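You operate a simulated robot arm through the tools that you are given. There is no shell and no other tool.

Carry out the task below with a simulated two-armed robot. There is one attempt and no reset: what you move stays moved.

TASK
Close the trunk lid. Take the red frame and put it on the blue book. Take the yellow frame and leave it on the top of the drawer case. Put the stage lamp that says "beam" from the top of the prep bench on the top of the work bench. Stack the parcel that says "926" from the middle shelf of the parts rack on top of the parcel labelled "607". Put the folder marked "hold" from the middle shelf of the parts rack in the inside of the grey order tray and the folder marked "mend" on the low shelf of the parts rack. Do these in any order. Set down upright: stage lamp.

It is judged by the outcome, as a careful person would: the job done as asked, and still so three seconds after it is handed in. It fails if anything else is knocked over, pushed out of place, dropped, spilled or broken. A push-on lid holds only when it is set on centred and level and pressed home; a screw cap is set on level and turned clockwise until tight.

THE ROBOT
Two 7-joint arms with two-finger parallel grippers on one trunk, on a base that drives. Base frame: it is fixed to the floor where the robot stands at the start and does not move with it; the origin is under the middle of the robot, x ahead of it, y to its left, z up. Lengths are in m, angles in degrees, forces in N, time in s.
The left shoulder is at the start at [0.07, 0.13, 1.012], the right one opposite. With the tool pointing down near the work surface each hand reaches from about 0.2 to 0.52 m from the robot's upright axis, wherever it stands, measured 20 degrees to its own side. Places, roughly: blue book [0.75, -4.75, 1]; folder [0.75, 4.25, 1]; inside of the grey order tray (23x28 cm) [1.3, 2.08, 0.9]; low shelf of the parts rack [1.1, 3.1, 0.4]; parcel [1, 3.25, 1]; red frame (13x2x18 cm) [2.8, -4.1, 1]; stage lamp [3.25, -5.5, 1]; top of the drawer case [0.8, -4.8, 0.9]; top of the work bench [-1.3, -5.2, 0.9]; trunk lid [0, -2.5, 0.7]; yellow frame (13x2x18 cm) [2.9, -4, 1]. Payload 1.57 kg a hand.
The tool frame of a hand sits at the grasp point between the pads (the TCP): z along the fingers, y along the line on which they close. The tips reach 0.03 m beyond it. The gripper opens to 0.08 m. The fingers are 0.017 m wide and 0.012 m thick; the gripper's body (0.04 by 0.082 m) begins 0.08 m behind the TCP.
Orientation is that of the tool frame in the base frame, as a unit quaternion [x, y, z, w]. With the fingers straight down and closing along the base's y, the tool's x points along the base's -x, its y along +y and its z along -z.

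THE INTERFACE
- The arms move only by the tool jog_arm. It takes "left_motion", "right_motion" or both (then of equal length, played together; a hand with none holds still); each is a list that holds one entry, the list of rows, each a list of 7 numbers: the gripper command, from -1 (shut) to 1 (fully open), values between in proportion, then the shift along the tool's x, y, z in units of 25 mm (1.0 is 25 mm), then the turn, a rotation vector about the tool's x, y, z in units of 4 degrees (1.0 is 4 degrees). In form: [[[fingers, dx, dy, dz, rx, ry, rz], ...]]. A call has 1 to 20 rows; each row shifts and turns the commanded pose from where the row before left it, along the tool's axes as they then stand. A call with a number of a shift or a turn outside -1 to 1 is refused whole. Rows are played at 5 a second. More than 0.05 m and 8.6 degrees between two rows, or a gripper value outside its range, and nothing of the call is played. A pose out of reach is approached as far as the arm can. The call stops where the force on the tool passes 40 N (or 10 N more than at its start, if that is more) or the arm is blocked; 0.2 s more then pass. Each finger travels about 0.108 m/s and halts on what it meets, pressing with about 27 N; the grip force reading is that of the motor and also rises with nothing between the fingers. The clock runs only during rows and for 0.2 s after the last one: add rows that do not move to give the fingers time. It gives the time, the measured TCP pose, the force on the tool (base axes), the opening and the grip force at its end, in the units of the frame above (readings bear some noise), with the torque about the TCP (base axes, N m) and any sound that the robot's microphone picked up.
- Cameras (640 x 400 px; columns grow to the right, rows downward): "scene" is now at [0.1281, -0.011, 1.2252]; the picture's right is [-0.07, -1.00, 0.00], its down [-0.65, 0.05, -0.76] and it looks along [0.76, -0.06, -0.65] (base axes); focal length 254 px, centre (320, 200). "left" rides on the left gripper at [0.072, 0.007, -0.122] in its tool frame; the picture's right is [-0.09, 1.00, 0.00], its down [-0.84, -0.08, -0.54] and it looks along [-0.54, -0.05, 0.84] (tool axes); focal length 238 px, centre (320, 200). "right" rides on the right gripper at [0.072, -0.007, -0.122] in its tool frame; the picture's right is [0.09, 1.00, 0.00], its down [-0.84, 0.08, -0.54] and it looks along [-0.54, 0.05, 0.84] (tool axes); focal length 238 px, centre (320, 200). There is no depth. A picture from a camera that has moved, and an enlarged one, comes with that camera's place and axes in the base frame and with its lens. The place of the scene camera against the robot may be out by one fixed shift of up to 0.012 m in any direction.
- capture(camera): a new picture of that camera. It takes no simulated time.
- lift_body(by): slides the trunk up (or, below 0, down) by that many m; the arms and the scene camera ride with it, the base frame stays. It gives what a move gives, with no picture.
- steer(legs): drives the robot by 1 to 6 legs, each [ahead, left, turn to the left] in m, m and degrees, along the robot's own axes; the way and the turn of a leg run together, so that a leg with both is an arc; at most 1.5 m and 180 degrees a leg. The arms and the cameras ride along, it lands a little off, and it stops where it bumps. It gives what a move gives.
- turn_head(pan, tilt): turns the head with the scene camera to pan (to the left, within 86 degrees either way) and tilt (down, from -29 to 69), counted from straight ahead of the robot. It gives what a move gives.
- enlarge(camera, box): a new picture of the part [left, top, right, bottom] of that camera's present view, enlarged. It takes no simulated time.
- hand_in(): hands the job in; it is judged then, once.

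Places have to be worked out from the pictures, the camera data and where the tool is seen. Open the grippers and draw the arms clear of the work before you hand the job in, unless the task says otherwise.

The tools are called after ">>>" as name(argument=value, ...) on one line, values as JSON. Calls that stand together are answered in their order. jog_arm: Moves the arms, as the interface text tells. Its arguments: {"type":"object","properties":{"left_motion":{"type":"array"},"right_motion":{"type":"array"}},"required":[]} The other tools are called the same way: lift_body (by) slides the trunk up or down; steer (legs) drives the base; turn_head (pan, tilt) turns the head that bears the scene camera; capture (camera) takes a picture; enlarge (camera, box) takes an enlarged picture of a part of a camera's view; hand_in () hands the job in.

At the start:

```text
clock: 0.0
left_tool_pos: [0.403, 0.1427, 0.9466]
left_ee_rot: [0.0, 1.0, -0.001, 0.0]
left_force: [-0.2, 0.5, 0.6]
left_wrist_torque: [0.01, -0.03, -0.01]
left_gripper_width: 0.0801
left_grasp_force: 0.0
right_tool_pos: [0.376, -0.1701, 0.9091]
right_ee_rot: [-0.001, 1.0, -0.001, -0.001]
right_force: [-0.2, -0.4, 0.3]
right_wrist_torque: [0.01, -0.01, 0.01]
right_gripper_width: 0.0798
right_grasp_force: 0.0
trunk travel left (down, up): [-0.65, 0.29]
robot x, y, heading: [-0.0046, -0.0, -0.0]
head pan, tilt: [-4.3, 40.6]
```

scene: 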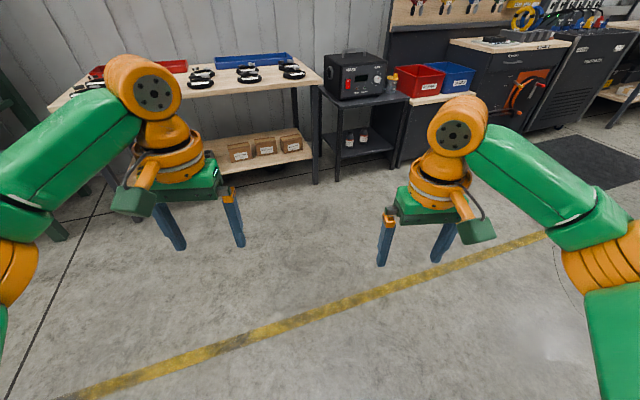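
right: 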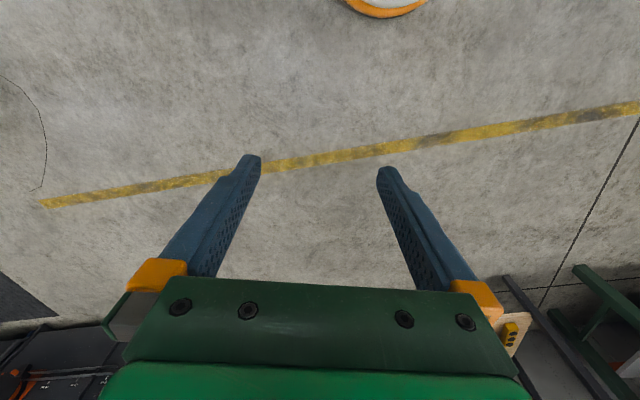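
left: 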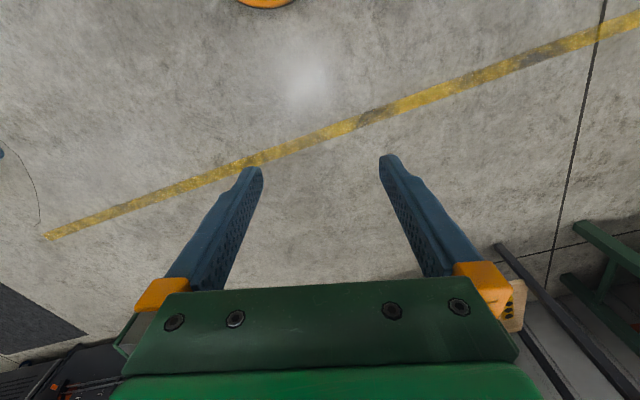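

I start by looking around the room with the head before moving anything.

>>> turn_head(pan=0, tilt=10)

>>> capture(camera="scene")

>>> turn_head(pan=80, tilt=10)

>>> capture(camera="scene")

>>> turn_head(pan=-80, tilt=10)

>>> capture(camera="scene")

```text
clock: 1.0
left_tool_pos: [0.4027, 0.1441, 0.9467]
left_ee_rot: [0.0, 1.0, 0.0, 0.0]
left_force: [0.4, -0.7, 0.6]
left_wrist_torque: [0.0, 0.0, -0.01]
left_gripper_width: 0.0799
left_grasp_force: 0.1
right_tool_pos: [0.3776, -0.17, 0.9083]
right_ee_rot: [0.0, 1.0, -0.001, 0.0]
right_force: [-0.7, -0.3, 0.4]
right_wrist_torque: [-0.03, 0.03, -0.01]
right_gripper_width: 0.08
right_grasp_force: 0.1
trunk travel left (down, up): [-0.65, 0.29]
robot x, y, heading: [-0.0002, 0.0007, 0.0]
head pan, tilt: [0.0, 10.0]
```

```text
taken
camera scene: at [0.1367, -0.0046, 1.2737], right [0.0, -1.0, 0.0], down [-0.17, 0.0, -0.98], along [0.98, 0.0, -0.17], focal length 254 px, centre (320, 200)
```

scene: 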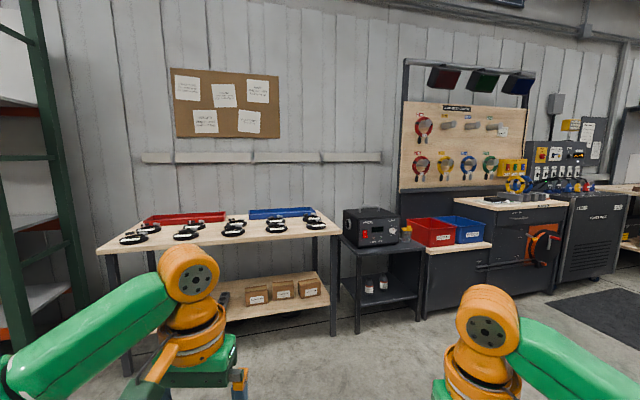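

```text
clock: 2.5
left_tool_pos: [0.4032, 0.1432, 0.9461]
left_ee_rot: [0.0, 1.0, 0.0, 0.0]
left_force: [-0.4, 0.2, -0.3]
left_wrist_torque: [0.01, 0.02, -0.01]
left_gripper_width: 0.08
left_grasp_force: 0.1
right_tool_pos: [0.3767, -0.1705, 0.9083]
right_ee_rot: [0.0, 1.0, -0.001, 0.0]
right_force: [0.4, -0.7, -0.1]
right_wrist_torque: [0.03, 0.03, 0.0]
right_gripper_width: 0.0799
right_grasp_force: 0.0
trunk travel left (down, up): [-0.65, 0.29]
robot x, y, heading: [-0.0002, -0.0025, -0.1]
head pan, tilt: [80.0, 10.0]
```

```text
taken
camera scene: at [0.06, 0.0869, 1.2737], right [0.98, -0.17, 0.0], down [-0.03, -0.17, -0.98], along [0.17, 0.97, -0.17], focal length 254 px, centre (320, 200)
```

scene: 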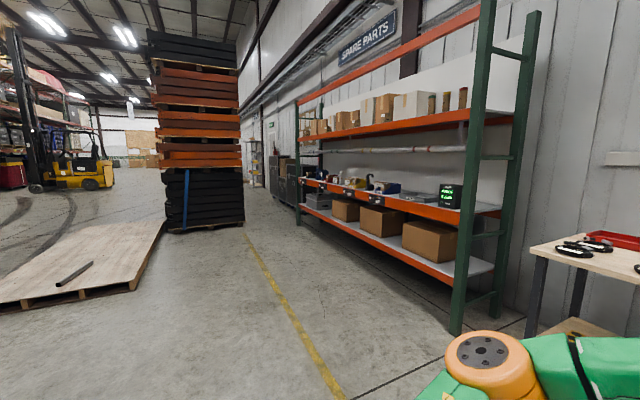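

```text
clock: 5.0
left_tool_pos: [0.4034, 0.1435, 0.9464]
left_ee_rot: [0.0, 1.0, -0.001, -0.001]
left_force: [0.1, 0.5, 0.3]
left_wrist_torque: [0.0, -0.04, 0.0]
left_gripper_width: 0.08
left_grasp_force: 0.1
right_tool_pos: [0.3765, -0.17, 0.9084]
right_ee_rot: [-0.001, 1.0, -0.001, 0.0]
right_force: [0.3, 0.8, -0.1]
right_wrist_torque: [-0.01, 0.02, -0.02]
right_gripper_width: 0.0799
right_grasp_force: 0.0
trunk travel left (down, up): [-0.65, 0.29]
robot x, y, heading: [0.0022, 0.0017, 0.0]
head pan, tilt: [-80.0, 10.0]
```

```text
taken
camera scene: at [0.06, -0.0962, 1.2737], right [-0.98, -0.17, 0.0], down [-0.03, 0.17, -0.98], along [0.17, -0.97, -0.17], focal length 254 px, centre (320, 200)
```

scene: 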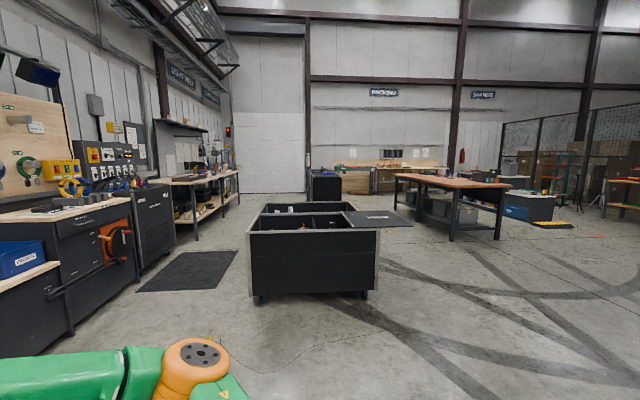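

The rack is to my left and a black trunk with its lid open lies to the right. I zoom in on both areas.

>>> enlarge(camera="scene", box=[220, 150, 440, 300])

>>> turn_head(pan=75, tilt=12)

>>> enlarge(camera="scene", box=[240, 140, 500, 300])

>>> enlarge(camera="scene", box=[240, 150, 380, 240])

```text
2.67 times, centred on (330, 225) of scene
camera zoom: at [0.06, -0.0962, 1.2737], right [-0.98, -0.17, 0.0], down [-0.03, 0.17, -0.98], along [0.17, -0.97, -0.17], focal length 676 px, centre (293, 133)
```

zoom: 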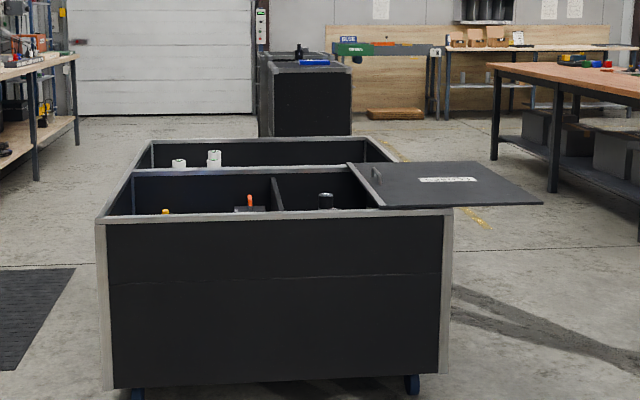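

```text
clock: 7.3
left_tool_pos: [0.4021, 0.144, 0.9466]
left_ee_rot: [0.0, 1.0, 0.0, -0.001]
left_force: [1.2, -0.5, 0.1]
left_wrist_torque: [0.0, -0.05, 0.0]
left_gripper_width: 0.08
left_grasp_force: 0.0
right_tool_pos: [0.3761, -0.1696, 0.9086]
right_ee_rot: [0.0, 1.0, 0.0, 0.001]
right_force: [0.1, 0.0, 1.0]
right_wrist_torque: [0.02, 0.02, 0.01]
right_gripper_width: 0.0802
right_grasp_force: 0.1
trunk travel left (down, up): [-0.65, 0.29]
robot x, y, heading: [0.0026, -0.0032, 0.0]
head pan, tilt: [75.0, 12.0]
```

```text
2.46 times, centred on (370, 220) of scene
camera zoom: at [0.0679, 0.0854, 1.2705], right [0.97, -0.26, 0.0], down [-0.05, -0.2, -0.98], along [0.25, 0.94, -0.21], focal length 624 px, centre (197, 151)
```

zoom: 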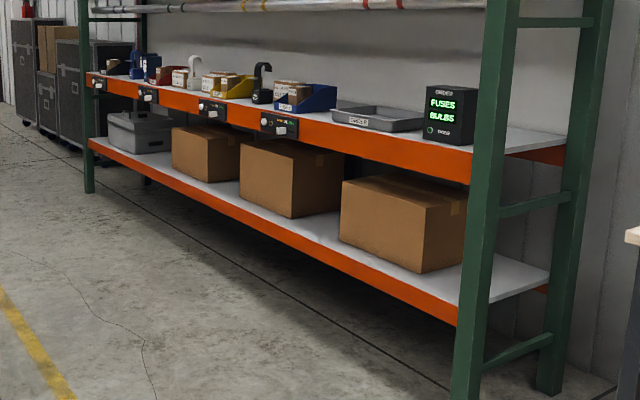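

```text
4.44 times, centred on (310, 195) of scene
camera zoom: at [0.0679, 0.0854, 1.2705], right [0.97, -0.26, 0.0], down [-0.05, -0.2, -0.98], along [0.25, 0.94, -0.21], focal length 1127 px, centre (364, 222)
```

zoom: 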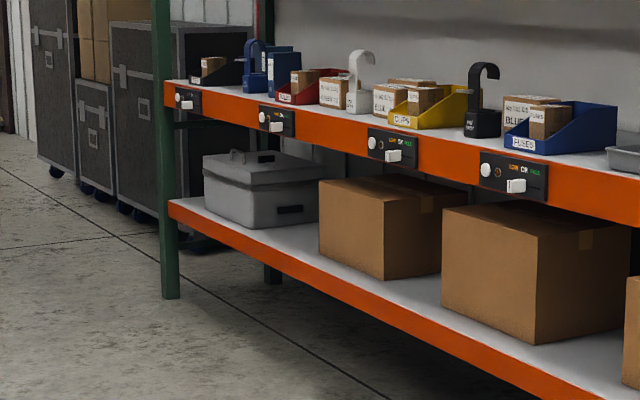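

The rack runs from about (1.34, 1.59) to (0.42, 4.56), so it is turned about 17° from my heading. I drive left in front of it and face it from about 1 m.

>>> steer(legs=[[0, 1.35, 0], [0, 1.35, 0], [0, 0, 17]])

>>> turn_head(pan=0, tilt=20)

>>> capture(camera="scene")

```text
clock: 21.7
left_tool_pos: [0.2694, 3.0235, 0.9456]
left_ee_rot: [-0.168, 0.986, 0.0, -0.001]
left_force: [0.1, -0.9, -0.2]
left_wrist_torque: [-0.03, 0.02, -0.03]
left_gripper_width: 0.0802
left_grasp_force: 0.0
right_tool_pos: [0.3477, 2.7185, 0.9081]
right_ee_rot: [-0.168, 0.986, -0.001, 0.001]
right_force: [0.9, -0.7, 0.5]
right_wrist_torque: [-0.03, 0.01, -0.03]
right_gripper_width: 0.0799
right_grasp_force: 0.1
trunk travel left (down, up): [-0.65, 0.29]
robot x, y, heading: [-0.0637, 2.7541, 19.5]
head pan, tilt: [75.0, 12.0]
```

```text
clock: 23.1
left_tool_pos: [0.2669, 3.0247, 0.9453]
left_ee_rot: [-0.168, 0.986, 0.0, -0.001]
left_force: [0.3, -0.3, -0.2]
left_wrist_torque: [-0.02, -0.05, 0.01]
left_gripper_width: 0.08
left_grasp_force: 0.1
right_tool_pos: [0.3483, 2.7185, 0.9086]
right_ee_rot: [-0.169, 0.986, -0.002, 0.0]
right_force: [0.0, 1.0, 0.1]
right_wrist_torque: [-0.02, 0.04, 0.01]
right_gripper_width: 0.08
right_grasp_force: 0.0
trunk travel left (down, up): [-0.65, 0.29]
robot x, y, heading: [-0.066, 2.7573, 19.5]
head pan, tilt: [0.0, 20.0]
```

```text
taken
camera scene: at [0.0648, 2.7975, 1.2575], right [0.33, -0.94, 0.0], down [-0.32, -0.11, -0.94], along [0.89, 0.31, -0.34], focal length 254 px, centre (320, 200)
```

scene: 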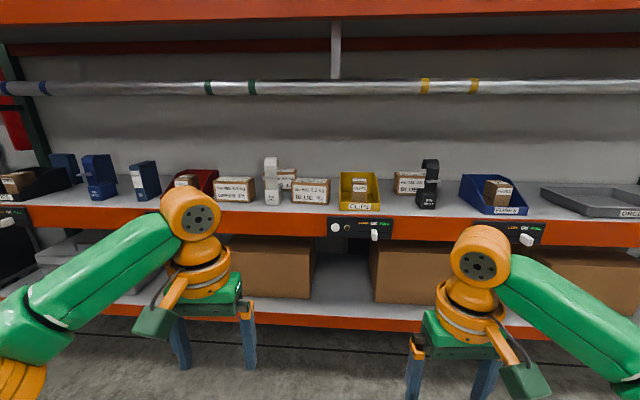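

Heading landed at 19.5°. The middle shelf items are now in view; I zoom to read the labels.

>>> enlarge(camera="scene", box=[180, 140, 340, 240])

>>> enlarge(camera="scene", box=[320, 140, 480, 240])

>>> enlarge(camera="scene", box=[0, 130, 200, 255])

>>> enlarge(camera="scene", box=[440, 130, 640, 255])

```text
4.00 times, centred on (260, 190) of scene
camera zoom: at [0.0648, 2.7975, 1.2575], right [0.33, -0.94, 0.0], down [-0.32, -0.11, -0.94], along [0.89, 0.31, -0.34], focal length 1014 px, centre (560, 240)
```

zoom: 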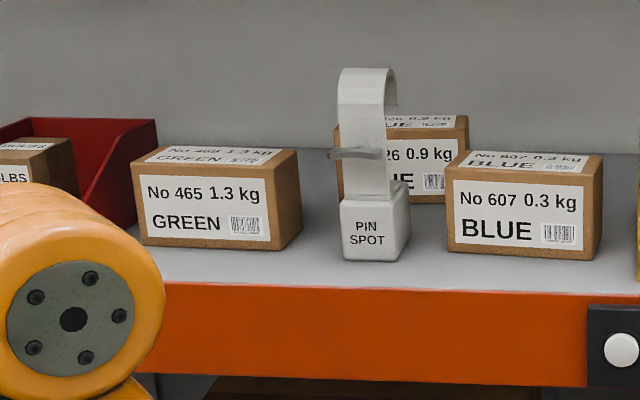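

```text
4.00 times, centred on (400, 190) of scene
camera zoom: at [0.0648, 2.7975, 1.2575], right [0.33, -0.94, 0.0], down [-0.32, -0.11, -0.94], along [0.89, 0.31, -0.34], focal length 1014 px, centre (0, 240)
```

zoom: 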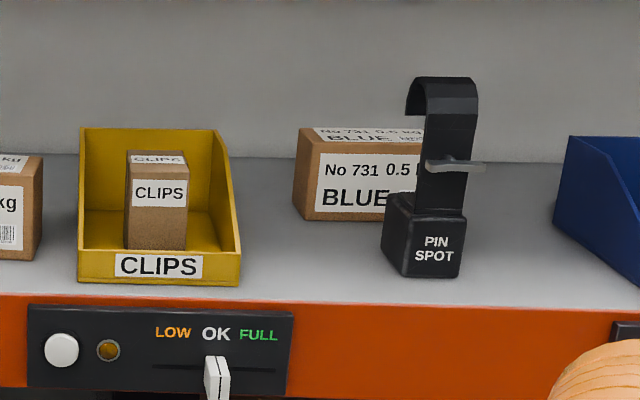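

```text
3.20 times, centred on (100, 192) of scene
camera zoom: at [0.0648, 2.7975, 1.2575], right [0.33, -0.94, 0.0], down [-0.32, -0.11, -0.94], along [0.89, 0.31, -0.34], focal length 811 px, centre (1024, 224)
```

zoom: 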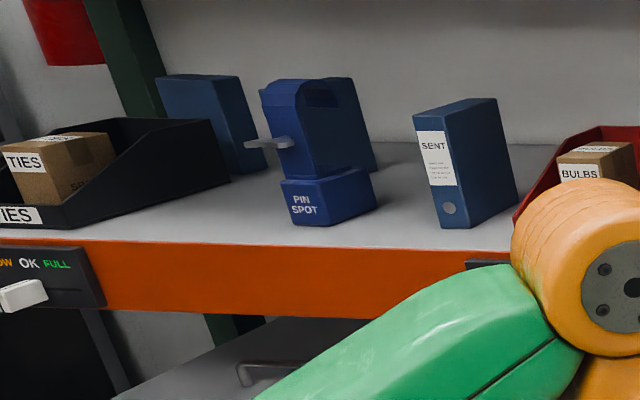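

```text
3.20 times, centred on (540, 192) of scene
camera zoom: at [0.0648, 2.7975, 1.2575], right [0.33, -0.94, 0.0], down [-0.32, -0.11, -0.94], along [0.89, 0.31, -0.34], focal length 811 px, centre (-384, 224)
```

zoom: 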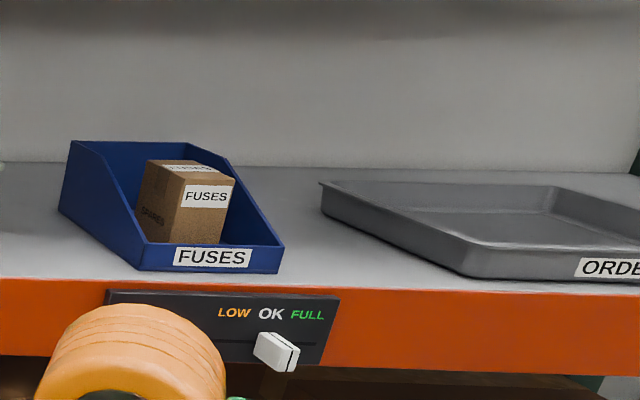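

The tray, the parcels (607, 465, "…26", 731) and folders are visible; the rack appears turned ~15°. I move closer and square up to it, around the parcels, still ~0.6 m from the shelf front.

>>> steer(legs=[[0, 0, -4.5], [0.42, 0.2, 0]])

>>> turn_head(pan=0, tilt=25)

>>> capture(camera="scene")

>>> enlarge(camera="scene", box=[220, 100, 420, 225])

```text
clock: 26.4
left_tool_pos: [0.6462, 3.3005, 0.9456]
left_ee_rot: [-0.131, 0.991, 0.001, -0.001]
left_force: [0.5, 0.0, 0.5]
left_wrist_torque: [0.0, 0.01, 0.04]
left_gripper_width: 0.08
left_grasp_force: 0.1
right_tool_pos: [0.7025, 2.9907, 0.908]
right_ee_rot: [-0.131, 0.991, -0.001, 0.0]
right_force: [0.2, 0.7, -0.5]
right_wrist_torque: [0.0, 0.03, 0.03]
right_gripper_width: 0.08
right_grasp_force: 0.0
trunk travel left (down, up): [-0.65, 0.29]
robot x, y, heading: [0.2956, 3.059, 15.0]
head pan, tilt: [0.0, 20.0]
```

```text
clock: 27.1
left_tool_pos: [0.6452, 3.3017, 0.9454]
left_ee_rot: [-0.132, 0.991, 0.0, 0.0]
left_force: [0.4, 1.5, 0.4]
left_wrist_torque: [0.0, -0.02, -0.02]
left_gripper_width: 0.0797
left_grasp_force: 0.1
right_tool_pos: [0.7033, 2.9906, 0.9088]
right_ee_rot: [-0.132, 0.991, -0.001, 0.0]
right_force: [0.1, -0.4, -0.1]
right_wrist_torque: [-0.05, 0.01, 0.0]
right_gripper_width: 0.08
right_grasp_force: 0.2
trunk travel left (down, up): [-0.65, 0.29]
robot x, y, heading: [0.2956, 3.0577, 15.1]
head pan, tilt: [0.0, 25.0]
```

```text
taken
camera scene: at [0.4262, 3.0895, 1.2494], right [0.26, -0.97, 0.0], down [-0.41, -0.11, -0.91], along [0.87, 0.24, -0.42], focal length 254 px, centre (320, 200)
```

scene: 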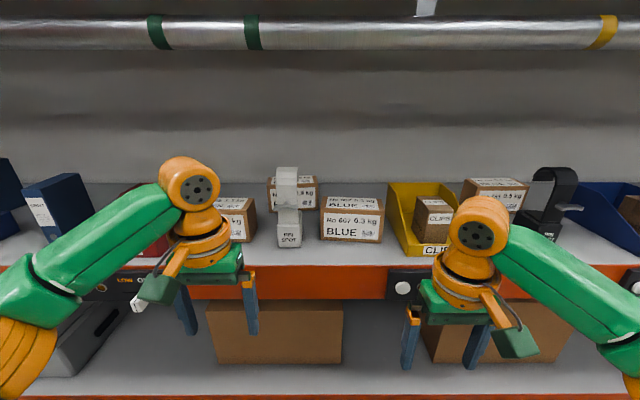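

```text
3.20 times, centred on (320, 162) of scene
camera zoom: at [0.4262, 3.0895, 1.2494], right [0.26, -0.97, 0.0], down [-0.41, -0.11, -0.91], along [0.87, 0.24, -0.42], focal length 811 px, centre (320, 320)
```

zoom: 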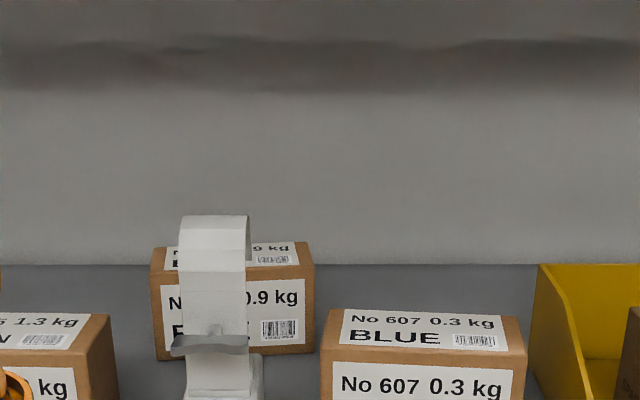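

Parcel 607 looks about 16×10×8 cm and "…26" sits behind the white lamp. I raise the trunk so the hands clear everything, then creep closer for a wrist-camera look.

>>> lift_body(by=0.2)

>>> steer(legs=[[0.15, 0, 0]])

>>> capture(camera="left")

>>> capture(camera="scene")

```text
clock: 29.3
left_tool_pos: [0.6459, 3.2999, 1.1452]
left_ee_rot: [-0.131, 0.991, 0.0, 0.0]
left_force: [0.5, 1.1, 0.4]
left_wrist_torque: [-0.01, -0.01, 0.03]
left_gripper_width: 0.0797
left_grasp_force: 0.1
right_tool_pos: [0.7036, 2.9906, 1.1088]
right_ee_rot: [-0.132, 0.991, -0.001, 0.0]
right_force: [0.2, -0.1, -0.1]
right_wrist_torque: [0.02, -0.04, 0.0]
right_gripper_width: 0.08
right_grasp_force: 0.1
trunk travel left (down, up): [-0.85, 0.09]
robot x, y, heading: [0.2945, 3.0542, 15.3]
head pan, tilt: [0.0, 25.0]
```

```text
clock: 30.6
left_tool_pos: [0.7925, 3.3393, 1.1477]
left_ee_rot: [-0.131, 0.991, 0.0, 0.002]
left_force: [0.2, -0.9, -0.1]
left_wrist_torque: [0.0, -0.03, 0.0]
left_gripper_width: 0.0801
left_grasp_force: 0.1
right_tool_pos: [0.8483, 3.0282, 1.1093]
right_ee_rot: [-0.131, 0.991, -0.001, 0.002]
right_force: [0.0, 0.2, 0.5]
right_wrist_torque: [0.02, -0.04, -0.04]
right_gripper_width: 0.08
right_grasp_force: 0.1
trunk travel left (down, up): [-0.85, 0.09]
robot x, y, heading: [0.4431, 3.1001, 14.8]
head pan, tilt: [0.0, 25.0]
```

```text
taken
camera left: at [0.7207, 3.3268, 1.2693], right [-0.17, 0.99, 0.0], down [0.83, 0.14, 0.54], along [0.54, 0.09, -0.84], focal length 238 px, centre (320, 200)
```

left: 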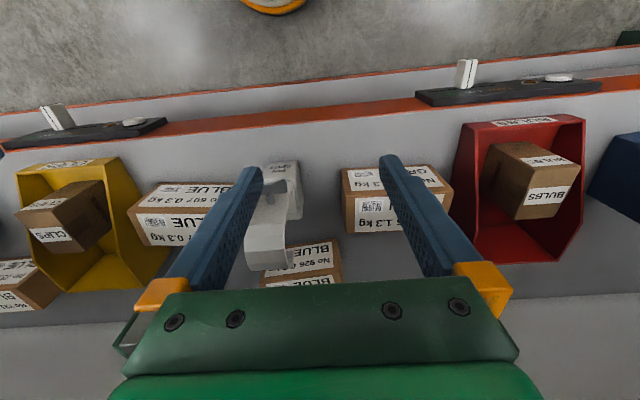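

```text
taken
camera scene: at [0.5708, 3.1282, 1.4498], right [0.26, -0.97, 0.0], down [-0.41, -0.11, -0.91], along [0.88, 0.24, -0.42], focal length 254 px, centre (320, 200)
```

scene: 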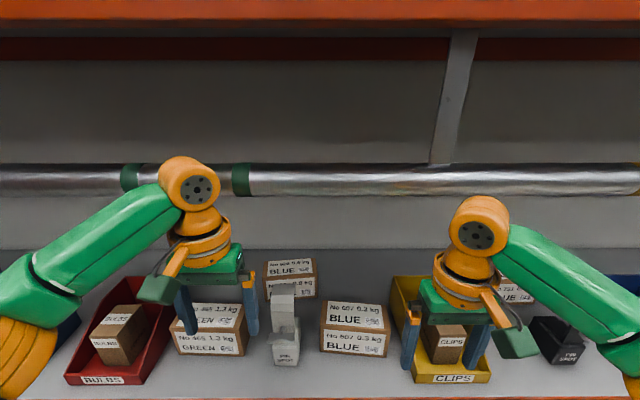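

I zoom in from the wrist camera to size the parcels and read the number of the one behind the lamp.

>>> enlarge(camera="left", box=[120, 130, 360, 290])

>>> enlarge(camera="scene", box=[220, 240, 420, 380])

```text
2.50 times, centred on (240, 210) of left
camera zoom: at [0.7207, 3.3268, 1.2693], right [-0.17, 0.99, 0.0], down [0.83, 0.14, 0.54], along [0.54, 0.09, -0.84], focal length 596 px, centre (520, 175)
```

zoom: 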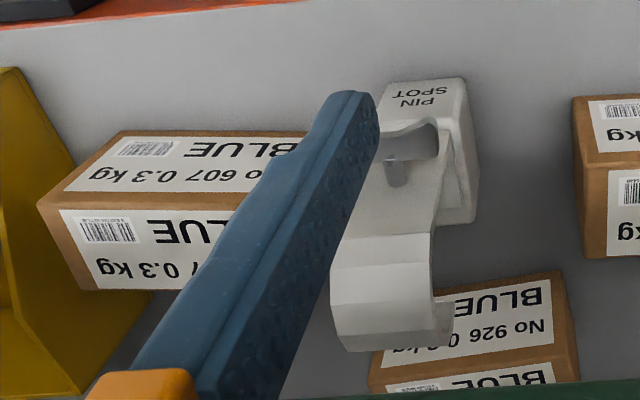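

```text
2.86 times, centred on (320, 310) of scene
camera zoom: at [0.5708, 3.1282, 1.4498], right [0.26, -0.97, 0.0], down [-0.41, -0.11, -0.91], along [0.88, 0.24, -0.42], focal length 724 px, centre (320, -114)
```

zoom: 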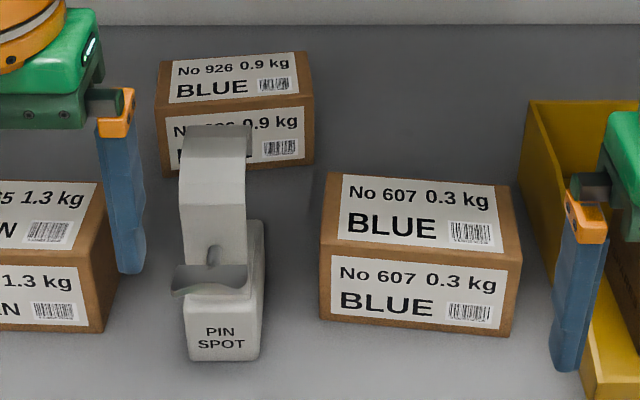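

Both parcels are ~15.5 cm wide, ~7.5 cm deep and ~8.8 cm high, so a top grasp front-to-back fits. I look down at my own base to see how close I can get to the rack.

>>> turn_head(pan=0, tilt=69)

>>> capture(camera="scene")

```text
clock: 31.8
left_tool_pos: [0.7962, 3.3392, 1.146]
left_ee_rot: [-0.131, 0.991, 0.0, -0.001]
left_force: [0.4, -0.4, 0.9]
left_wrist_torque: [0.02, -0.05, 0.02]
left_gripper_width: 0.0799
left_grasp_force: 0.1
right_tool_pos: [0.8521, 3.0308, 1.1089]
right_ee_rot: [-0.132, 0.991, 0.0, 0.0]
right_force: [-0.1, -0.9, -0.2]
right_wrist_torque: [0.02, -0.01, 0.03]
right_gripper_width: 0.0801
right_grasp_force: 0.1
trunk travel left (down, up): [-0.85, 0.09]
robot x, y, heading: [0.445, 3.0936, 14.8]
head pan, tilt: [0.0, 68.8]
```

```text
taken
camera scene: at [0.5397, 3.1198, 1.39], right [0.26, -0.97, 0.0], down [-0.9, -0.24, -0.36], along [0.35, 0.09, -0.93], focal length 254 px, centre (320, 200)
```

scene: 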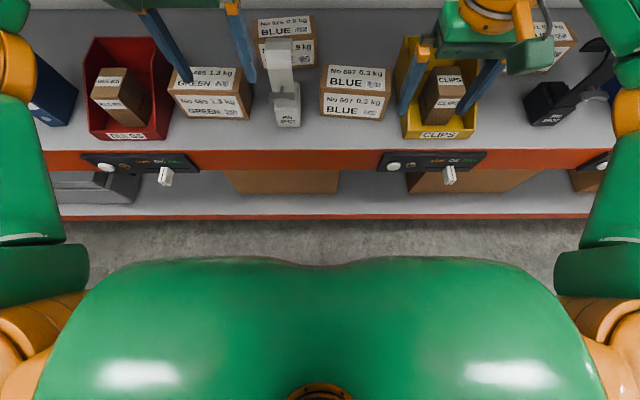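

The base still seems to have room. I creep forward 0.1 m more, hands high above everything, to learn how near the rack I can stand.

>>> steer(legs=[[0.1, -0.08, 0]])

>>> capture(camera="scene")

```text
clock: 32.9
left_tool_pos: [0.8353, 3.3162, 1.1555]
left_ee_rot: [-0.145, 0.989, 0.001, 0.009]
left_force: [-30.1, -8.9, -19.8]
left_wrist_torque: [1.21, -4.26, 0.0]
left_gripper_width: 0.0799
left_grasp_force: 0.1
right_tool_pos: [0.9044, 3.0067, 1.119]
right_ee_rot: [-0.144, 0.989, -0.002, 0.015]
right_force: [0.3, -0.9, 0.1]
right_wrist_torque: [-0.03, 0.02, 0.01]
right_gripper_width: 0.08
right_grasp_force: 0.1
trunk travel left (down, up): [-0.85, 0.09]
robot x, y, heading: [0.5279, 3.0625, 16.5]
head pan, tilt: [0.0, 68.8]
stopped in leg 1: the force on the tool passed its limit at 86 N (the readings are from after the stop); the commanded pose is now the measured one
```

```text
taken
camera scene: at [0.5811, 3.0874, 1.3926], right [0.29, -0.96, 0.01], down [-0.88, -0.27, -0.39], along [0.37, 0.1, -0.92], focal length 254 px, centre (320, 200)
```

scene: 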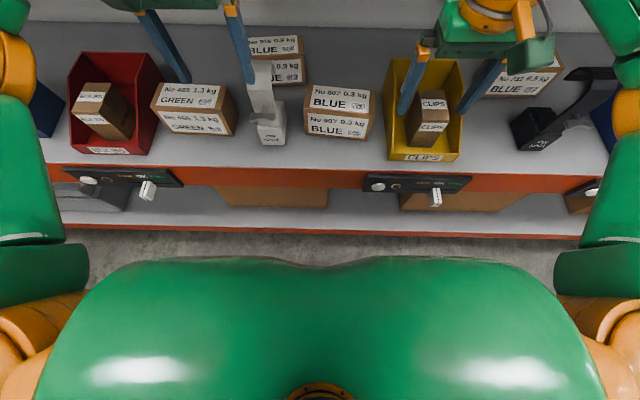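

The left wrist bumped something (probably the upper shelf's beam) — the force points backward and down. I back off at once and check that nothing moved.

>>> steer(legs=[[-0.12, 0, 0]])

>>> turn_head(pan=0, tilt=-10)

>>> capture(camera="scene")

```text
clock: 33.6
left_tool_pos: [0.835, 3.3159, 1.1549]
left_ee_rot: [-0.146, 0.989, 0.002, 0.008]
left_force: [-20.7, -5.5, -11.0]
left_wrist_torque: [0.72, -3.02, 0.01]
left_gripper_width: 0.0801
left_grasp_force: 0.1
right_tool_pos: [0.9061, 3.0061, 1.118]
right_ee_rot: [-0.147, 0.989, -0.001, 0.013]
right_force: [0.1, -0.1, 0.2]
right_wrist_torque: [0.02, 0.03, 0.03]
right_gripper_width: 0.0802
right_grasp_force: 0.1
trunk travel left (down, up): [-0.85, 0.09]
robot x, y, heading: [0.5227, 3.0595, 16.9]
head pan, tilt: [0.0, 68.8]
stopped in leg 1: the robot was blocked; the commanded pose is now the measured one
```

```text
clock: 35.1
left_tool_pos: [0.8348, 3.3158, 1.1562]
left_ee_rot: [-0.146, 0.989, 0.001, 0.009]
left_force: [-16.9, -0.6, -7.4]
left_wrist_torque: [0.03, -2.43, 0.08]
left_gripper_width: 0.0803
left_grasp_force: 0.0
right_tool_pos: [0.9042, 3.0061, 1.1184]
right_ee_rot: [-0.145, 0.989, -0.001, 0.015]
right_force: [-0.7, 0.1, 0.0]
right_wrist_torque: [0.01, -0.02, 0.0]
right_gripper_width: 0.08
right_grasp_force: 0.1
trunk travel left (down, up): [-0.85, 0.09]
robot x, y, heading: [0.5205, 3.0624, 16.7]
head pan, tilt: [0.0, -10.0]
```

```text
taken
camera scene: at [0.6062, 3.0945, 1.508], right [0.29, -0.96, 0.01], down [0.19, 0.05, -0.98], along [0.94, 0.28, 0.2], focal length 254 px, centre (320, 200)
```

scene: 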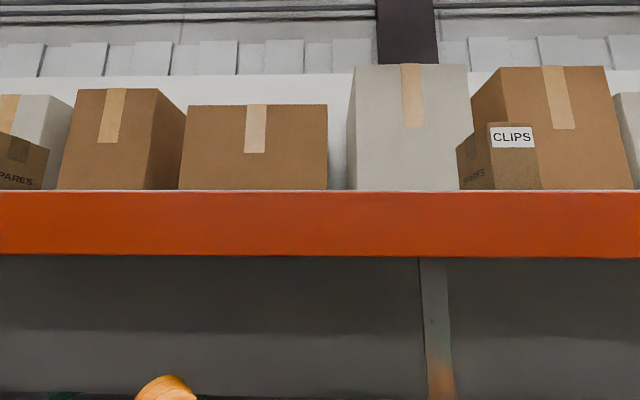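

The backing leg was blocked while the contact force remains. I look at the left arm to see where it touches.

>>> turn_head(pan=25, tilt=15)

>>> capture(camera="scene")

>>> capture(camera="left")

>>> capture(camera="right")

```text
clock: 36.0
left_tool_pos: [0.836, 3.3155, 1.1549]
left_ee_rot: [-0.146, 0.989, 0.002, 0.008]
left_force: [-14.3, -0.4, -9.0]
left_wrist_torque: [0.0, -2.04, 0.13]
left_gripper_width: 0.0801
left_grasp_force: 0.0
right_tool_pos: [0.9055, 3.006, 1.1182]
right_ee_rot: [-0.145, 0.989, -0.002, 0.015]
right_force: [0.2, 0.5, -0.6]
right_wrist_torque: [-0.02, -0.02, -0.01]
right_gripper_width: 0.0801
right_grasp_force: 0.0
trunk travel left (down, up): [-0.85, 0.09]
robot x, y, heading: [0.5259, 3.0669, 16.9]
head pan, tilt: [25.0, 15.0]
```

```text
taken
camera scene: at [0.5963, 3.1323, 1.4685], right [0.66, -0.75, 0.02], down [-0.17, -0.17, -0.97], along [0.73, 0.64, -0.24], focal length 254 px, centre (320, 200)
```

scene: 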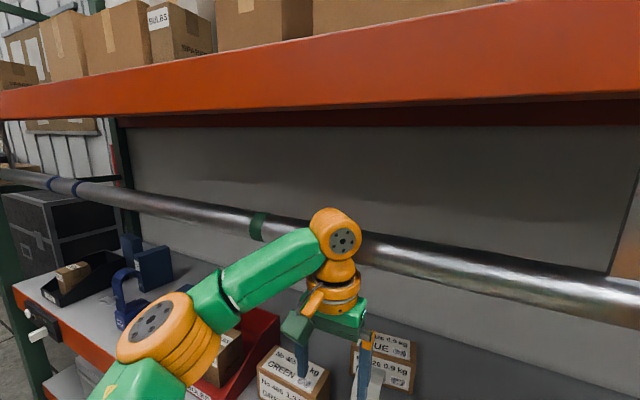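

```text
taken
camera left: at [0.7625, 3.3003, 1.276], right [-0.2, 0.98, 0.0], down [0.81, 0.17, 0.56], along [0.55, 0.11, -0.83], focal length 238 px, centre (320, 200)
```

left: 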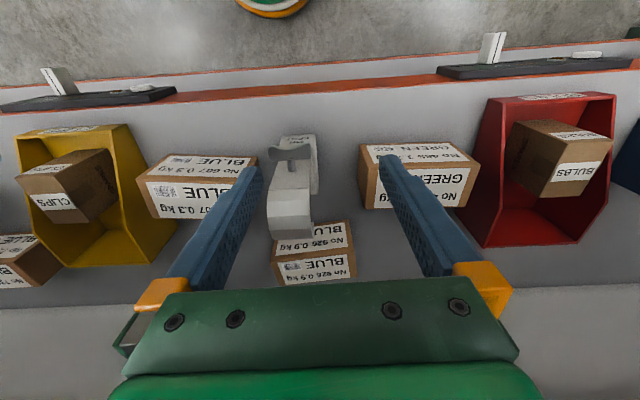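

```text
taken
camera right: at [0.8352, 2.9805, 1.2396], right [-0.37, 0.93, -0.01], down [0.76, 0.31, 0.56], along [0.53, 0.2, -0.83], focal length 238 px, centre (320, 200)
```

right: 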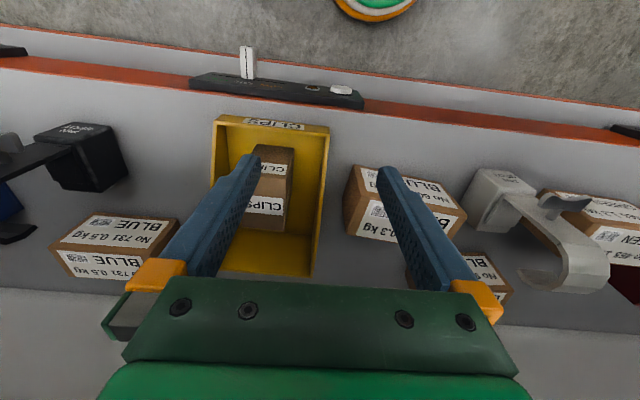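

The robot's wrist met a horizontal steel pipe running along the rack front at z≈1.32 (depth ≈0.04). I zoom in to see how the arm touches it before freeing it.

>>> enlarge(camera="scene", box=[220, 160, 460, 340])

>>> turn_head(pan=-25, tilt=15)

>>> capture(camera="scene")

```text
2.22 times, centred on (340, 250) of scene
camera zoom: at [0.5963, 3.1323, 1.4685], right [0.66, -0.75, 0.02], down [-0.17, -0.17, -0.97], along [0.73, 0.64, -0.24], focal length 564 px, centre (276, 89)
```

zoom: 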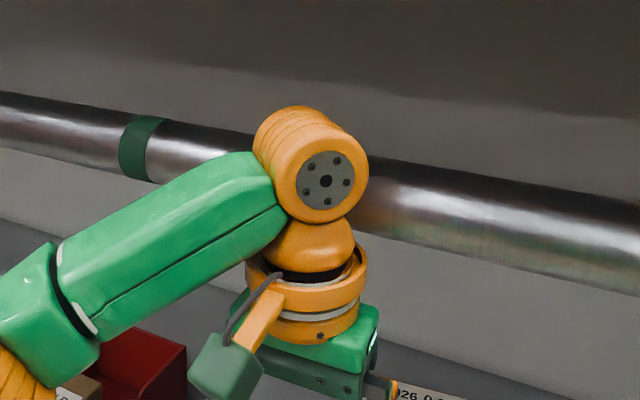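

```text
clock: 37.2
left_tool_pos: [0.8348, 3.3159, 1.1551]
left_ee_rot: [-0.146, 0.989, 0.001, 0.008]
left_force: [-12.4, 0.3, -8.2]
left_wrist_torque: [-0.08, -1.9, 0.09]
left_gripper_width: 0.0801
left_grasp_force: 0.0
right_tool_pos: [0.9043, 3.0057, 1.1186]
right_ee_rot: [-0.145, 0.989, -0.001, 0.014]
right_force: [0.1, -0.1, 0.3]
right_wrist_torque: [0.0, -0.02, 0.02]
right_gripper_width: 0.0801
right_grasp_force: 0.0
trunk travel left (down, up): [-0.85, 0.09]
robot x, y, heading: [0.5202, 3.0645, 16.8]
head pan, tilt: [-25.0, 15.0]
```

```text
taken
camera scene: at [0.619, 3.0568, 1.4689], right [-0.14, -0.99, -0.01], down [-0.23, 0.04, -0.97], along [0.96, -0.14, -0.23], focal length 254 px, centre (320, 200)
```

scene: 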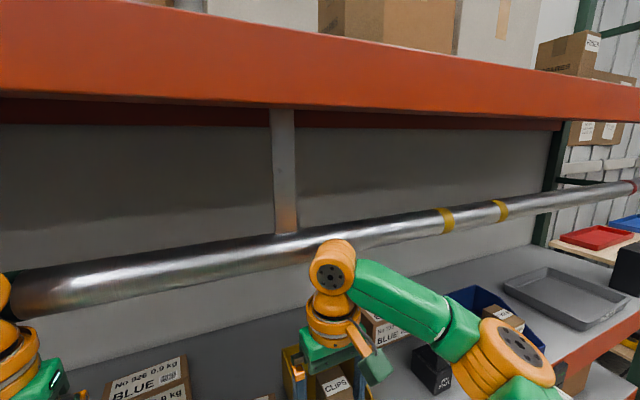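

The wrist knuckle presses against the pipe from the front. I pull the left hand back toward me 5 cm to relieve it (tool +x is backward).

>>> jog_arm(left_motion=[[[1, 0.5, 0, 0, 0, 0, 0], [1, 0.5, 0, 0, 0, 0, 0], [1, 0.5, 0, 0, 0, 0, 0], [1, 0.5, 0, 0, 0, 0, 0], [1, 0, 0, 0, 0, 0, 0]]])

```text
clock: 38.4
left_tool_pos: [0.8031, 3.3057, 1.1499]
left_ee_rot: [-0.146, 0.989, 0.001, 0.001]
left_force: [0.1, -0.3, -0.2]
left_wrist_torque: [0.01, 0.0, 0.01]
left_gripper_width: 0.0801
left_grasp_force: 0.1
right_tool_pos: [0.9189, 3.0087, 1.1139]
right_ee_rot: [-0.145, 0.989, -0.002, 0.007]
right_force: [-0.1, 0.1, -0.3]
right_wrist_torque: [0.01, -0.02, 0.0]
right_gripper_width: 0.08
right_grasp_force: 0.1
trunk travel left (down, up): [-0.85, 0.09]
robot x, y, heading: [0.5224, 3.0597, 16.9]
head pan, tilt: [-25.0, 15.0]
```

Contact is released. Now back away from the rack.

>>> steer(legs=[[-0.12, 0, 0]])

>>> turn_head(pan=0, tilt=20)

>>> capture(camera="scene")

```text
clock: 39.6
left_tool_pos: [0.7085, 3.2716, 1.1443]
left_ee_rot: [-0.146, 0.989, 0.002, -0.006]
left_force: [-0.2, -0.4, 0.6]
left_wrist_torque: [0.01, 0.03, 0.02]
left_gripper_width: 0.0802
left_grasp_force: 0.0
right_tool_pos: [0.824, 2.9755, 1.1071]
right_ee_rot: [-0.146, 0.989, -0.001, -0.002]
right_force: [0.7, 0.7, -0.7]
right_wrist_torque: [-0.01, 0.03, -0.03]
right_gripper_width: 0.0801
right_grasp_force: 0.0
trunk travel left (down, up): [-0.85, 0.09]
robot x, y, heading: [0.4117, 3.0301, 16.7]
head pan, tilt: [-25.0, 15.0]
```

```text
clock: 40.5
left_tool_pos: [0.7028, 3.2696, 1.1465]
left_ee_rot: [-0.146, 0.989, 0.002, -0.006]
left_force: [-0.4, 0.8, -0.5]
left_wrist_torque: [0.01, -0.02, -0.01]
left_gripper_width: 0.0798
left_grasp_force: 0.1
right_tool_pos: [0.8196, 2.9739, 1.1093]
right_ee_rot: [-0.145, 0.989, -0.001, 0.001]
right_force: [-0.4, 0.2, 0.1]
right_wrist_torque: [-0.04, 0.0, -0.01]
right_gripper_width: 0.0799
right_grasp_force: 0.0
trunk travel left (down, up): [-0.85, 0.09]
robot x, y, heading: [0.4079, 3.0309, 17.0]
head pan, tilt: [0.0, 20.0]
```

```text
taken
camera scene: at [0.5394, 3.0657, 1.4576], right [0.29, -0.96, 0.0], down [-0.33, -0.1, -0.94], along [0.9, 0.27, -0.34], focal length 254 px, centre (320, 200)
```

scene: 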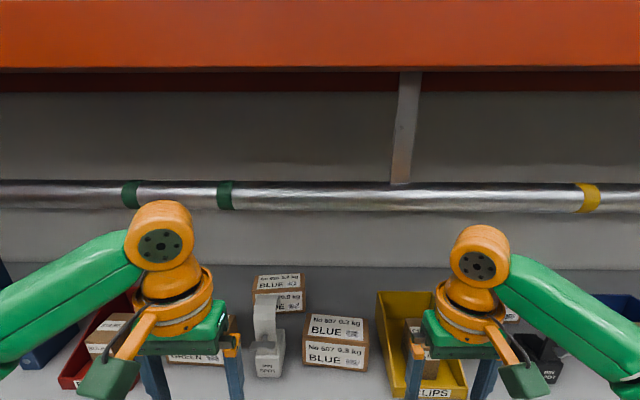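

Nothing on the shelf has moved. I back off 0.35 m, lower the trunk back, and test in free space how far the arm really reaches with the tool down.

>>> steer(legs=[[-0.35, 0, 0]])

>>> lift_body(by=-0.1)

>>> jog_arm(left_motion=[[[1, -1, 0, 0, 0, 0, 0], [1, -1, 0, 0, 0, 0, 0], [1, -1, 0, 0, 0, 0, 0], [1, -1, 0, 0, 0, 0, 0], [1, -1, 0, 0, 0, 0, 0], [1, -1, 0, 0, 0, 0, 0], [1, -1, 0, 0, 0, 0, 0], [1, -1, 0, 0, 0, 0, 0], [1, -1, 0, 0, 0, 0, 0], [1, -1, 0, 0, 0, 0, 0], [1, 0, 0, 0, 0, 0, 0]]])

```text
clock: 42.7
left_tool_pos: [0.377, 3.1727, 1.146]
left_ee_rot: [-0.148, 0.989, 0.002, -0.006]
left_force: [-0.9, 0.2, 0.3]
left_wrist_torque: [0.02, 0.01, -0.02]
left_gripper_width: 0.0801
left_grasp_force: 0.1
right_tool_pos: [0.4954, 2.8778, 1.1076]
right_ee_rot: [-0.148, 0.989, -0.001, -0.001]
right_force: [-0.2, -0.3, -0.3]
right_wrist_torque: [0.02, 0.01, 0.01]
right_gripper_width: 0.08
right_grasp_force: 0.2
trunk travel left (down, up): [-0.85, 0.09]
robot x, y, heading: [0.0807, 2.9306, 16.5]
head pan, tilt: [0.0, 20.0]
```

```text
clock: 44.0
left_tool_pos: [0.3744, 3.1727, 1.0462]
left_ee_rot: [-0.148, 0.989, 0.002, -0.005]
left_force: [-0.2, 0.0, 0.1]
left_wrist_torque: [0.01, 0.02, -0.02]
left_gripper_width: 0.0799
left_grasp_force: 0.0
right_tool_pos: [0.4927, 2.8772, 1.0081]
right_ee_rot: [-0.147, 0.989, 0.0, 0.001]
right_force: [-0.6, -0.1, -0.9]
right_wrist_torque: [0.02, -0.01, -0.02]
right_gripper_width: 0.0801
right_grasp_force: 0.1
trunk travel left (down, up): [-0.75, 0.19]
robot x, y, heading: [0.0778, 2.929, 17.1]
head pan, tilt: [0.0, 20.0]
```

```text
clock: 46.5
left_tool_pos: [0.4844, 3.2035, 1.042]
left_ee_rot: [-0.148, 0.989, 0.001, -0.004]
left_force: [0.3, -0.9, 0.2]
left_wrist_torque: [-0.02, -0.03, -0.04]
left_gripper_width: 0.08
left_grasp_force: 0.2
left hand out of reach, approached as far as the arm can: row 5, 6, 7, 8, 9, 10
right_tool_pos: [0.4925, 2.8777, 1.0079]
right_ee_rot: [-0.148, 0.989, -0.001, 0.0]
right_force: [0.0, 0.8, 0.5]
right_wrist_torque: [0.02, 0.03, 0.02]
right_gripper_width: 0.0801
right_grasp_force: 0.1
trunk travel left (down, up): [-0.75, 0.19]
robot x, y, heading: [0.0868, 2.9333, 16.8]
head pan, tilt: [0.0, 20.0]
```

The arm's tool-down limit is ~0.46–0.49 m ahead, so parcel 926 (≈0.29 m deep on the shelf) needs the base very near and the robot turned so a shoulder leads. I retract the left hand first and see how the commanded pose behaves.

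>>> jog_arm(left_motion=[[[1, 1, 0, 0, 0, 0, 0], [1, 1, 0, 0, 0, 0, 0], [1, 1, 0, 0, 0, 0, 0], [1, 1, 0, 0, 0, 0, 0], [1, 1, 0, 0, 0, 0, 0], [1, 1, 0, 0, 0, 0, 0], [1, 0, 0, 0, 0, 0, 0]]])

```text
clock: 48.0
left_tool_pos: [0.4713, 3.1899, 1.0768]
left_ee_rot: [-0.148, 0.989, 0.001, -0.004]
left_force: [0.7, -0.3, 0.1]
left_wrist_torque: [0.0, 0.03, 0.03]
left_gripper_width: 0.08
left_grasp_force: 0.0
left hand out of reach, approached as far as the arm can: row 1, 2, 3, 4, 5, 6
right_tool_pos: [0.4928, 2.8771, 1.0084]
right_ee_rot: [-0.147, 0.989, -0.001, 0.001]
right_force: [0.1, 0.1, -0.5]
right_wrist_torque: [0.01, 0.02, 0.0]
right_gripper_width: 0.08
right_grasp_force: 0.1
trunk travel left (down, up): [-0.75, 0.19]
robot x, y, heading: [0.0828, 2.9286, 17.2]
head pan, tilt: [0.0, 20.0]
```

The commanded pose had run on ahead; I keep pulling the left hand back until it is well within reach.

>>> jog_arm(left_motion=[[[1, 1, 0, 0, 0, 0, 0], [1, 1, 0, 0, 0, 0, 0], [1, 1, 0, 0, 0, 0, 0], [1, 1, 0, 0, 0, 0, 0], [1, 1, 0, 0, 0, 0, 0], [1, 0, 0, 0, 0, 0, 0]]])

```text
clock: 49.5
left_tool_pos: [0.3523, 3.1522, 1.0782]
left_ee_rot: [-0.149, 0.989, 0.002, -0.004]
left_force: [0.7, 0.3, -0.1]
left_wrist_torque: [0.03, 0.02, -0.03]
left_gripper_width: 0.0802
left_grasp_force: 0.1
left hand out of reach, approached as far as the arm can: row 1
right_tool_pos: [0.4919, 2.8768, 1.0082]
right_ee_rot: [-0.147, 0.989, -0.001, 0.0]
right_force: [0.1, -0.3, -0.3]
right_wrist_torque: [0.01, -0.02, 0.01]
right_gripper_width: 0.08
right_grasp_force: 0.1
trunk travel left (down, up): [-0.75, 0.19]
robot x, y, heading: [0.0791, 2.9303, 17.2]
head pan, tilt: [0.0, 20.0]
```

Now the left hand is at ~0.33 m ahead. I retract it to ~0.22 m, then drive toward the rack and turn to heading −30° at a safe distance so my left shoulder leads.

>>> jog_arm(left_motion=[[[1, 1, 0, 0, 0, 0, 0], [1, 1, 0, 0, 0, 0, 0], [1, 1, 0, 0, 0, 0, 0], [1, 1, 0, 0, 0, 0, 0], [1, 0, 0, 0, 0, 0, 0]]], right_motion=[[[1, 1, 0, 0, 0, 0, 0], [1, 1, 0, 0, 0, 0, 0], [1, 1, 0, 0, 0, 0, 0], [1, 1, 0, 0, 0, 0, 0], [1, 0, 0, 0, 0, 0, 0]]])

>>> steer(legs=[[0.36, 0.21, 0], [0, 0, -46]])

>>> turn_head(pan=45, tilt=30)

>>> capture(camera="scene")

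```text
clock: 50.6
left_tool_pos: [0.2571, 3.1221, 1.078]
left_ee_rot: [-0.149, 0.989, 0.002, -0.005]
left_force: [0.9, -0.3, -1.2]
left_wrist_torque: [0.03, -0.01, -0.01]
left_gripper_width: 0.0802
left_grasp_force: 0.1
right_tool_pos: [0.3963, 2.8478, 1.0069]
right_ee_rot: [-0.148, 0.989, -0.001, 0.001]
right_force: [-0.2, -0.1, 0.3]
right_wrist_torque: [-0.02, 0.01, -0.03]
right_gripper_width: 0.08
right_grasp_force: 0.1
trunk travel left (down, up): [-0.75, 0.19]
robot x, y, heading: [0.0837, 2.9283, 17.0]
head pan, tilt: [0.0, 20.0]
```

```text
clock: 55.3
left_tool_pos: [0.6267, 3.2484, 1.0766]
left_ee_rot: [0.244, 0.97, 0.004, -0.003]
left_force: [-0.1, -0.8, -0.1]
left_wrist_torque: [0.0, 0.01, 0.01]
left_gripper_width: 0.08
left_grasp_force: 0.1
right_tool_pos: [0.5317, 2.9571, 1.0065]
right_ee_rot: [0.245, 0.97, -0.001, 0.0]
right_force: [-0.5, 0.5, -0.4]
right_wrist_torque: [-0.01, 0.01, 0.04]
right_gripper_width: 0.0803
right_grasp_force: 0.0
trunk travel left (down, up): [-0.75, 0.19]
robot x, y, heading: [0.3677, 3.2352, -28.5]
head pan, tilt: [0.0, 20.0]
```

```text
clock: 56.4
left_tool_pos: [0.6261, 3.2495, 1.0783]
left_ee_rot: [0.243, 0.97, 0.004, -0.003]
left_force: [0.1, 0.8, 0.5]
left_wrist_torque: [0.0, -0.02, 0.04]
left_gripper_width: 0.0801
left_grasp_force: 0.0
right_tool_pos: [0.5314, 2.9565, 1.0072]
right_ee_rot: [0.244, 0.97, -0.001, 0.0]
right_force: [0.0, 0.4, -0.4]
right_wrist_torque: [0.01, -0.02, 0.05]
right_gripper_width: 0.0802
right_grasp_force: 0.1
trunk travel left (down, up): [-0.75, 0.19]
robot x, y, heading: [0.3666, 3.2396, -28.0]
head pan, tilt: [45.0, 30.0]
```

```text
taken
camera scene: at [0.4923, 3.2363, 1.3414], right [0.29, -0.96, 0.0], down [-0.48, -0.14, -0.87], along [0.83, 0.25, -0.5], focal length 254 px, centre (320, 200)
```

scene: 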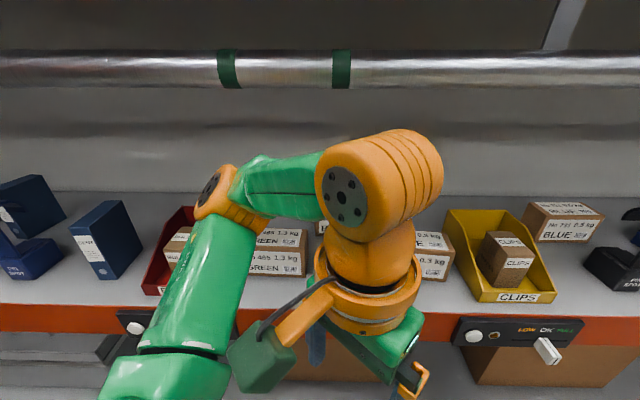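

I'm at heading −28° squared with my left shoulder toward the rack. I raise the trunk 0.09 m (arm must pass over the lamp but under the pipe) and turn the left hand 40° so its fingers close along the shelf depth.

>>> lift_body(by=0.09)

>>> jog_arm(left_motion=[[[1, 0, 0, 0, 0, 0, 1], [1, 0, 0, 0, 0, 0, 1], [1, 0, 0, 0, 0, 0, 1], [1, 0, 0, 0, 0, 0, 1], [1, 0, 0, 0, 0, 0, 1], [1, 0, 0, 0, 0, 0, 1], [1, 0, 0, 0, 0, 0, 1], [1, 0, 0, 0, 0, 0, 1], [1, 0, 0, 0, 0, 0, 1], [1, 0, 0, 0, 0, 0, 1], [1, 0, 0, 0, 0, 0, 0]]])

>>> capture(camera="scene")

```text
clock: 57.7
left_tool_pos: [0.6261, 3.2477, 1.1681]
left_ee_rot: [0.243, 0.97, 0.004, -0.004]
left_force: [0.0, -0.6, 0.1]
left_wrist_torque: [-0.02, 0.01, 0.0]
left_gripper_width: 0.0798
left_grasp_force: 0.0
right_tool_pos: [0.5307, 2.9571, 1.0983]
right_ee_rot: [0.244, 0.97, 0.0, 0.0]
right_force: [0.2, 0.3, -0.4]
right_wrist_torque: [0.01, -0.01, -0.02]
right_gripper_width: 0.0797
right_grasp_force: 0.2
trunk travel left (down, up): [-0.84, 0.1]
robot x, y, heading: [0.3666, 3.2395, -28.2]
head pan, tilt: [45.0, 30.0]
```

```text
clock: 60.1
left_tool_pos: [0.627, 3.2502, 1.1677]
left_ee_rot: [0.561, 0.828, 0.002, -0.004]
left_force: [0.8, 0.7, -0.8]
left_wrist_torque: [0.0, -0.02, -0.04]
left_gripper_width: 0.0798
left_grasp_force: 0.0
right_tool_pos: [0.531, 2.9579, 1.0972]
right_ee_rot: [0.245, 0.97, -0.001, -0.001]
right_force: [-0.7, -0.7, 0.0]
right_wrist_torque: [-0.01, 0.0, -0.04]
right_gripper_width: 0.0802
right_grasp_force: 0.1
trunk travel left (down, up): [-0.84, 0.1]
robot x, y, heading: [0.3702, 3.2385, -28.0]
head pan, tilt: [45.0, 30.0]
```

```text
taken
camera scene: at [0.4923, 3.2364, 1.4314], right [0.29, -0.96, 0.0], down [-0.48, -0.14, -0.87], along [0.83, 0.25, -0.5], focal length 254 px, centre (320, 200)
```

scene: 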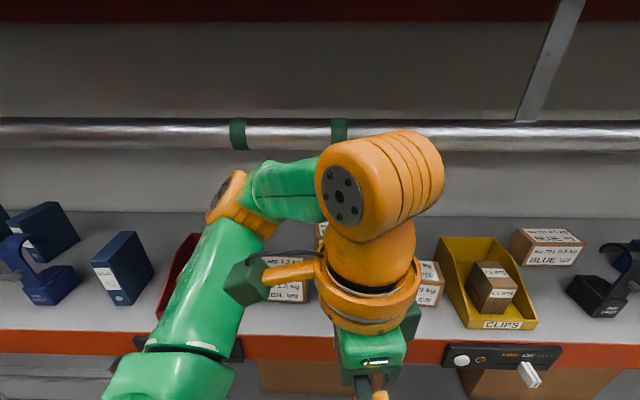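

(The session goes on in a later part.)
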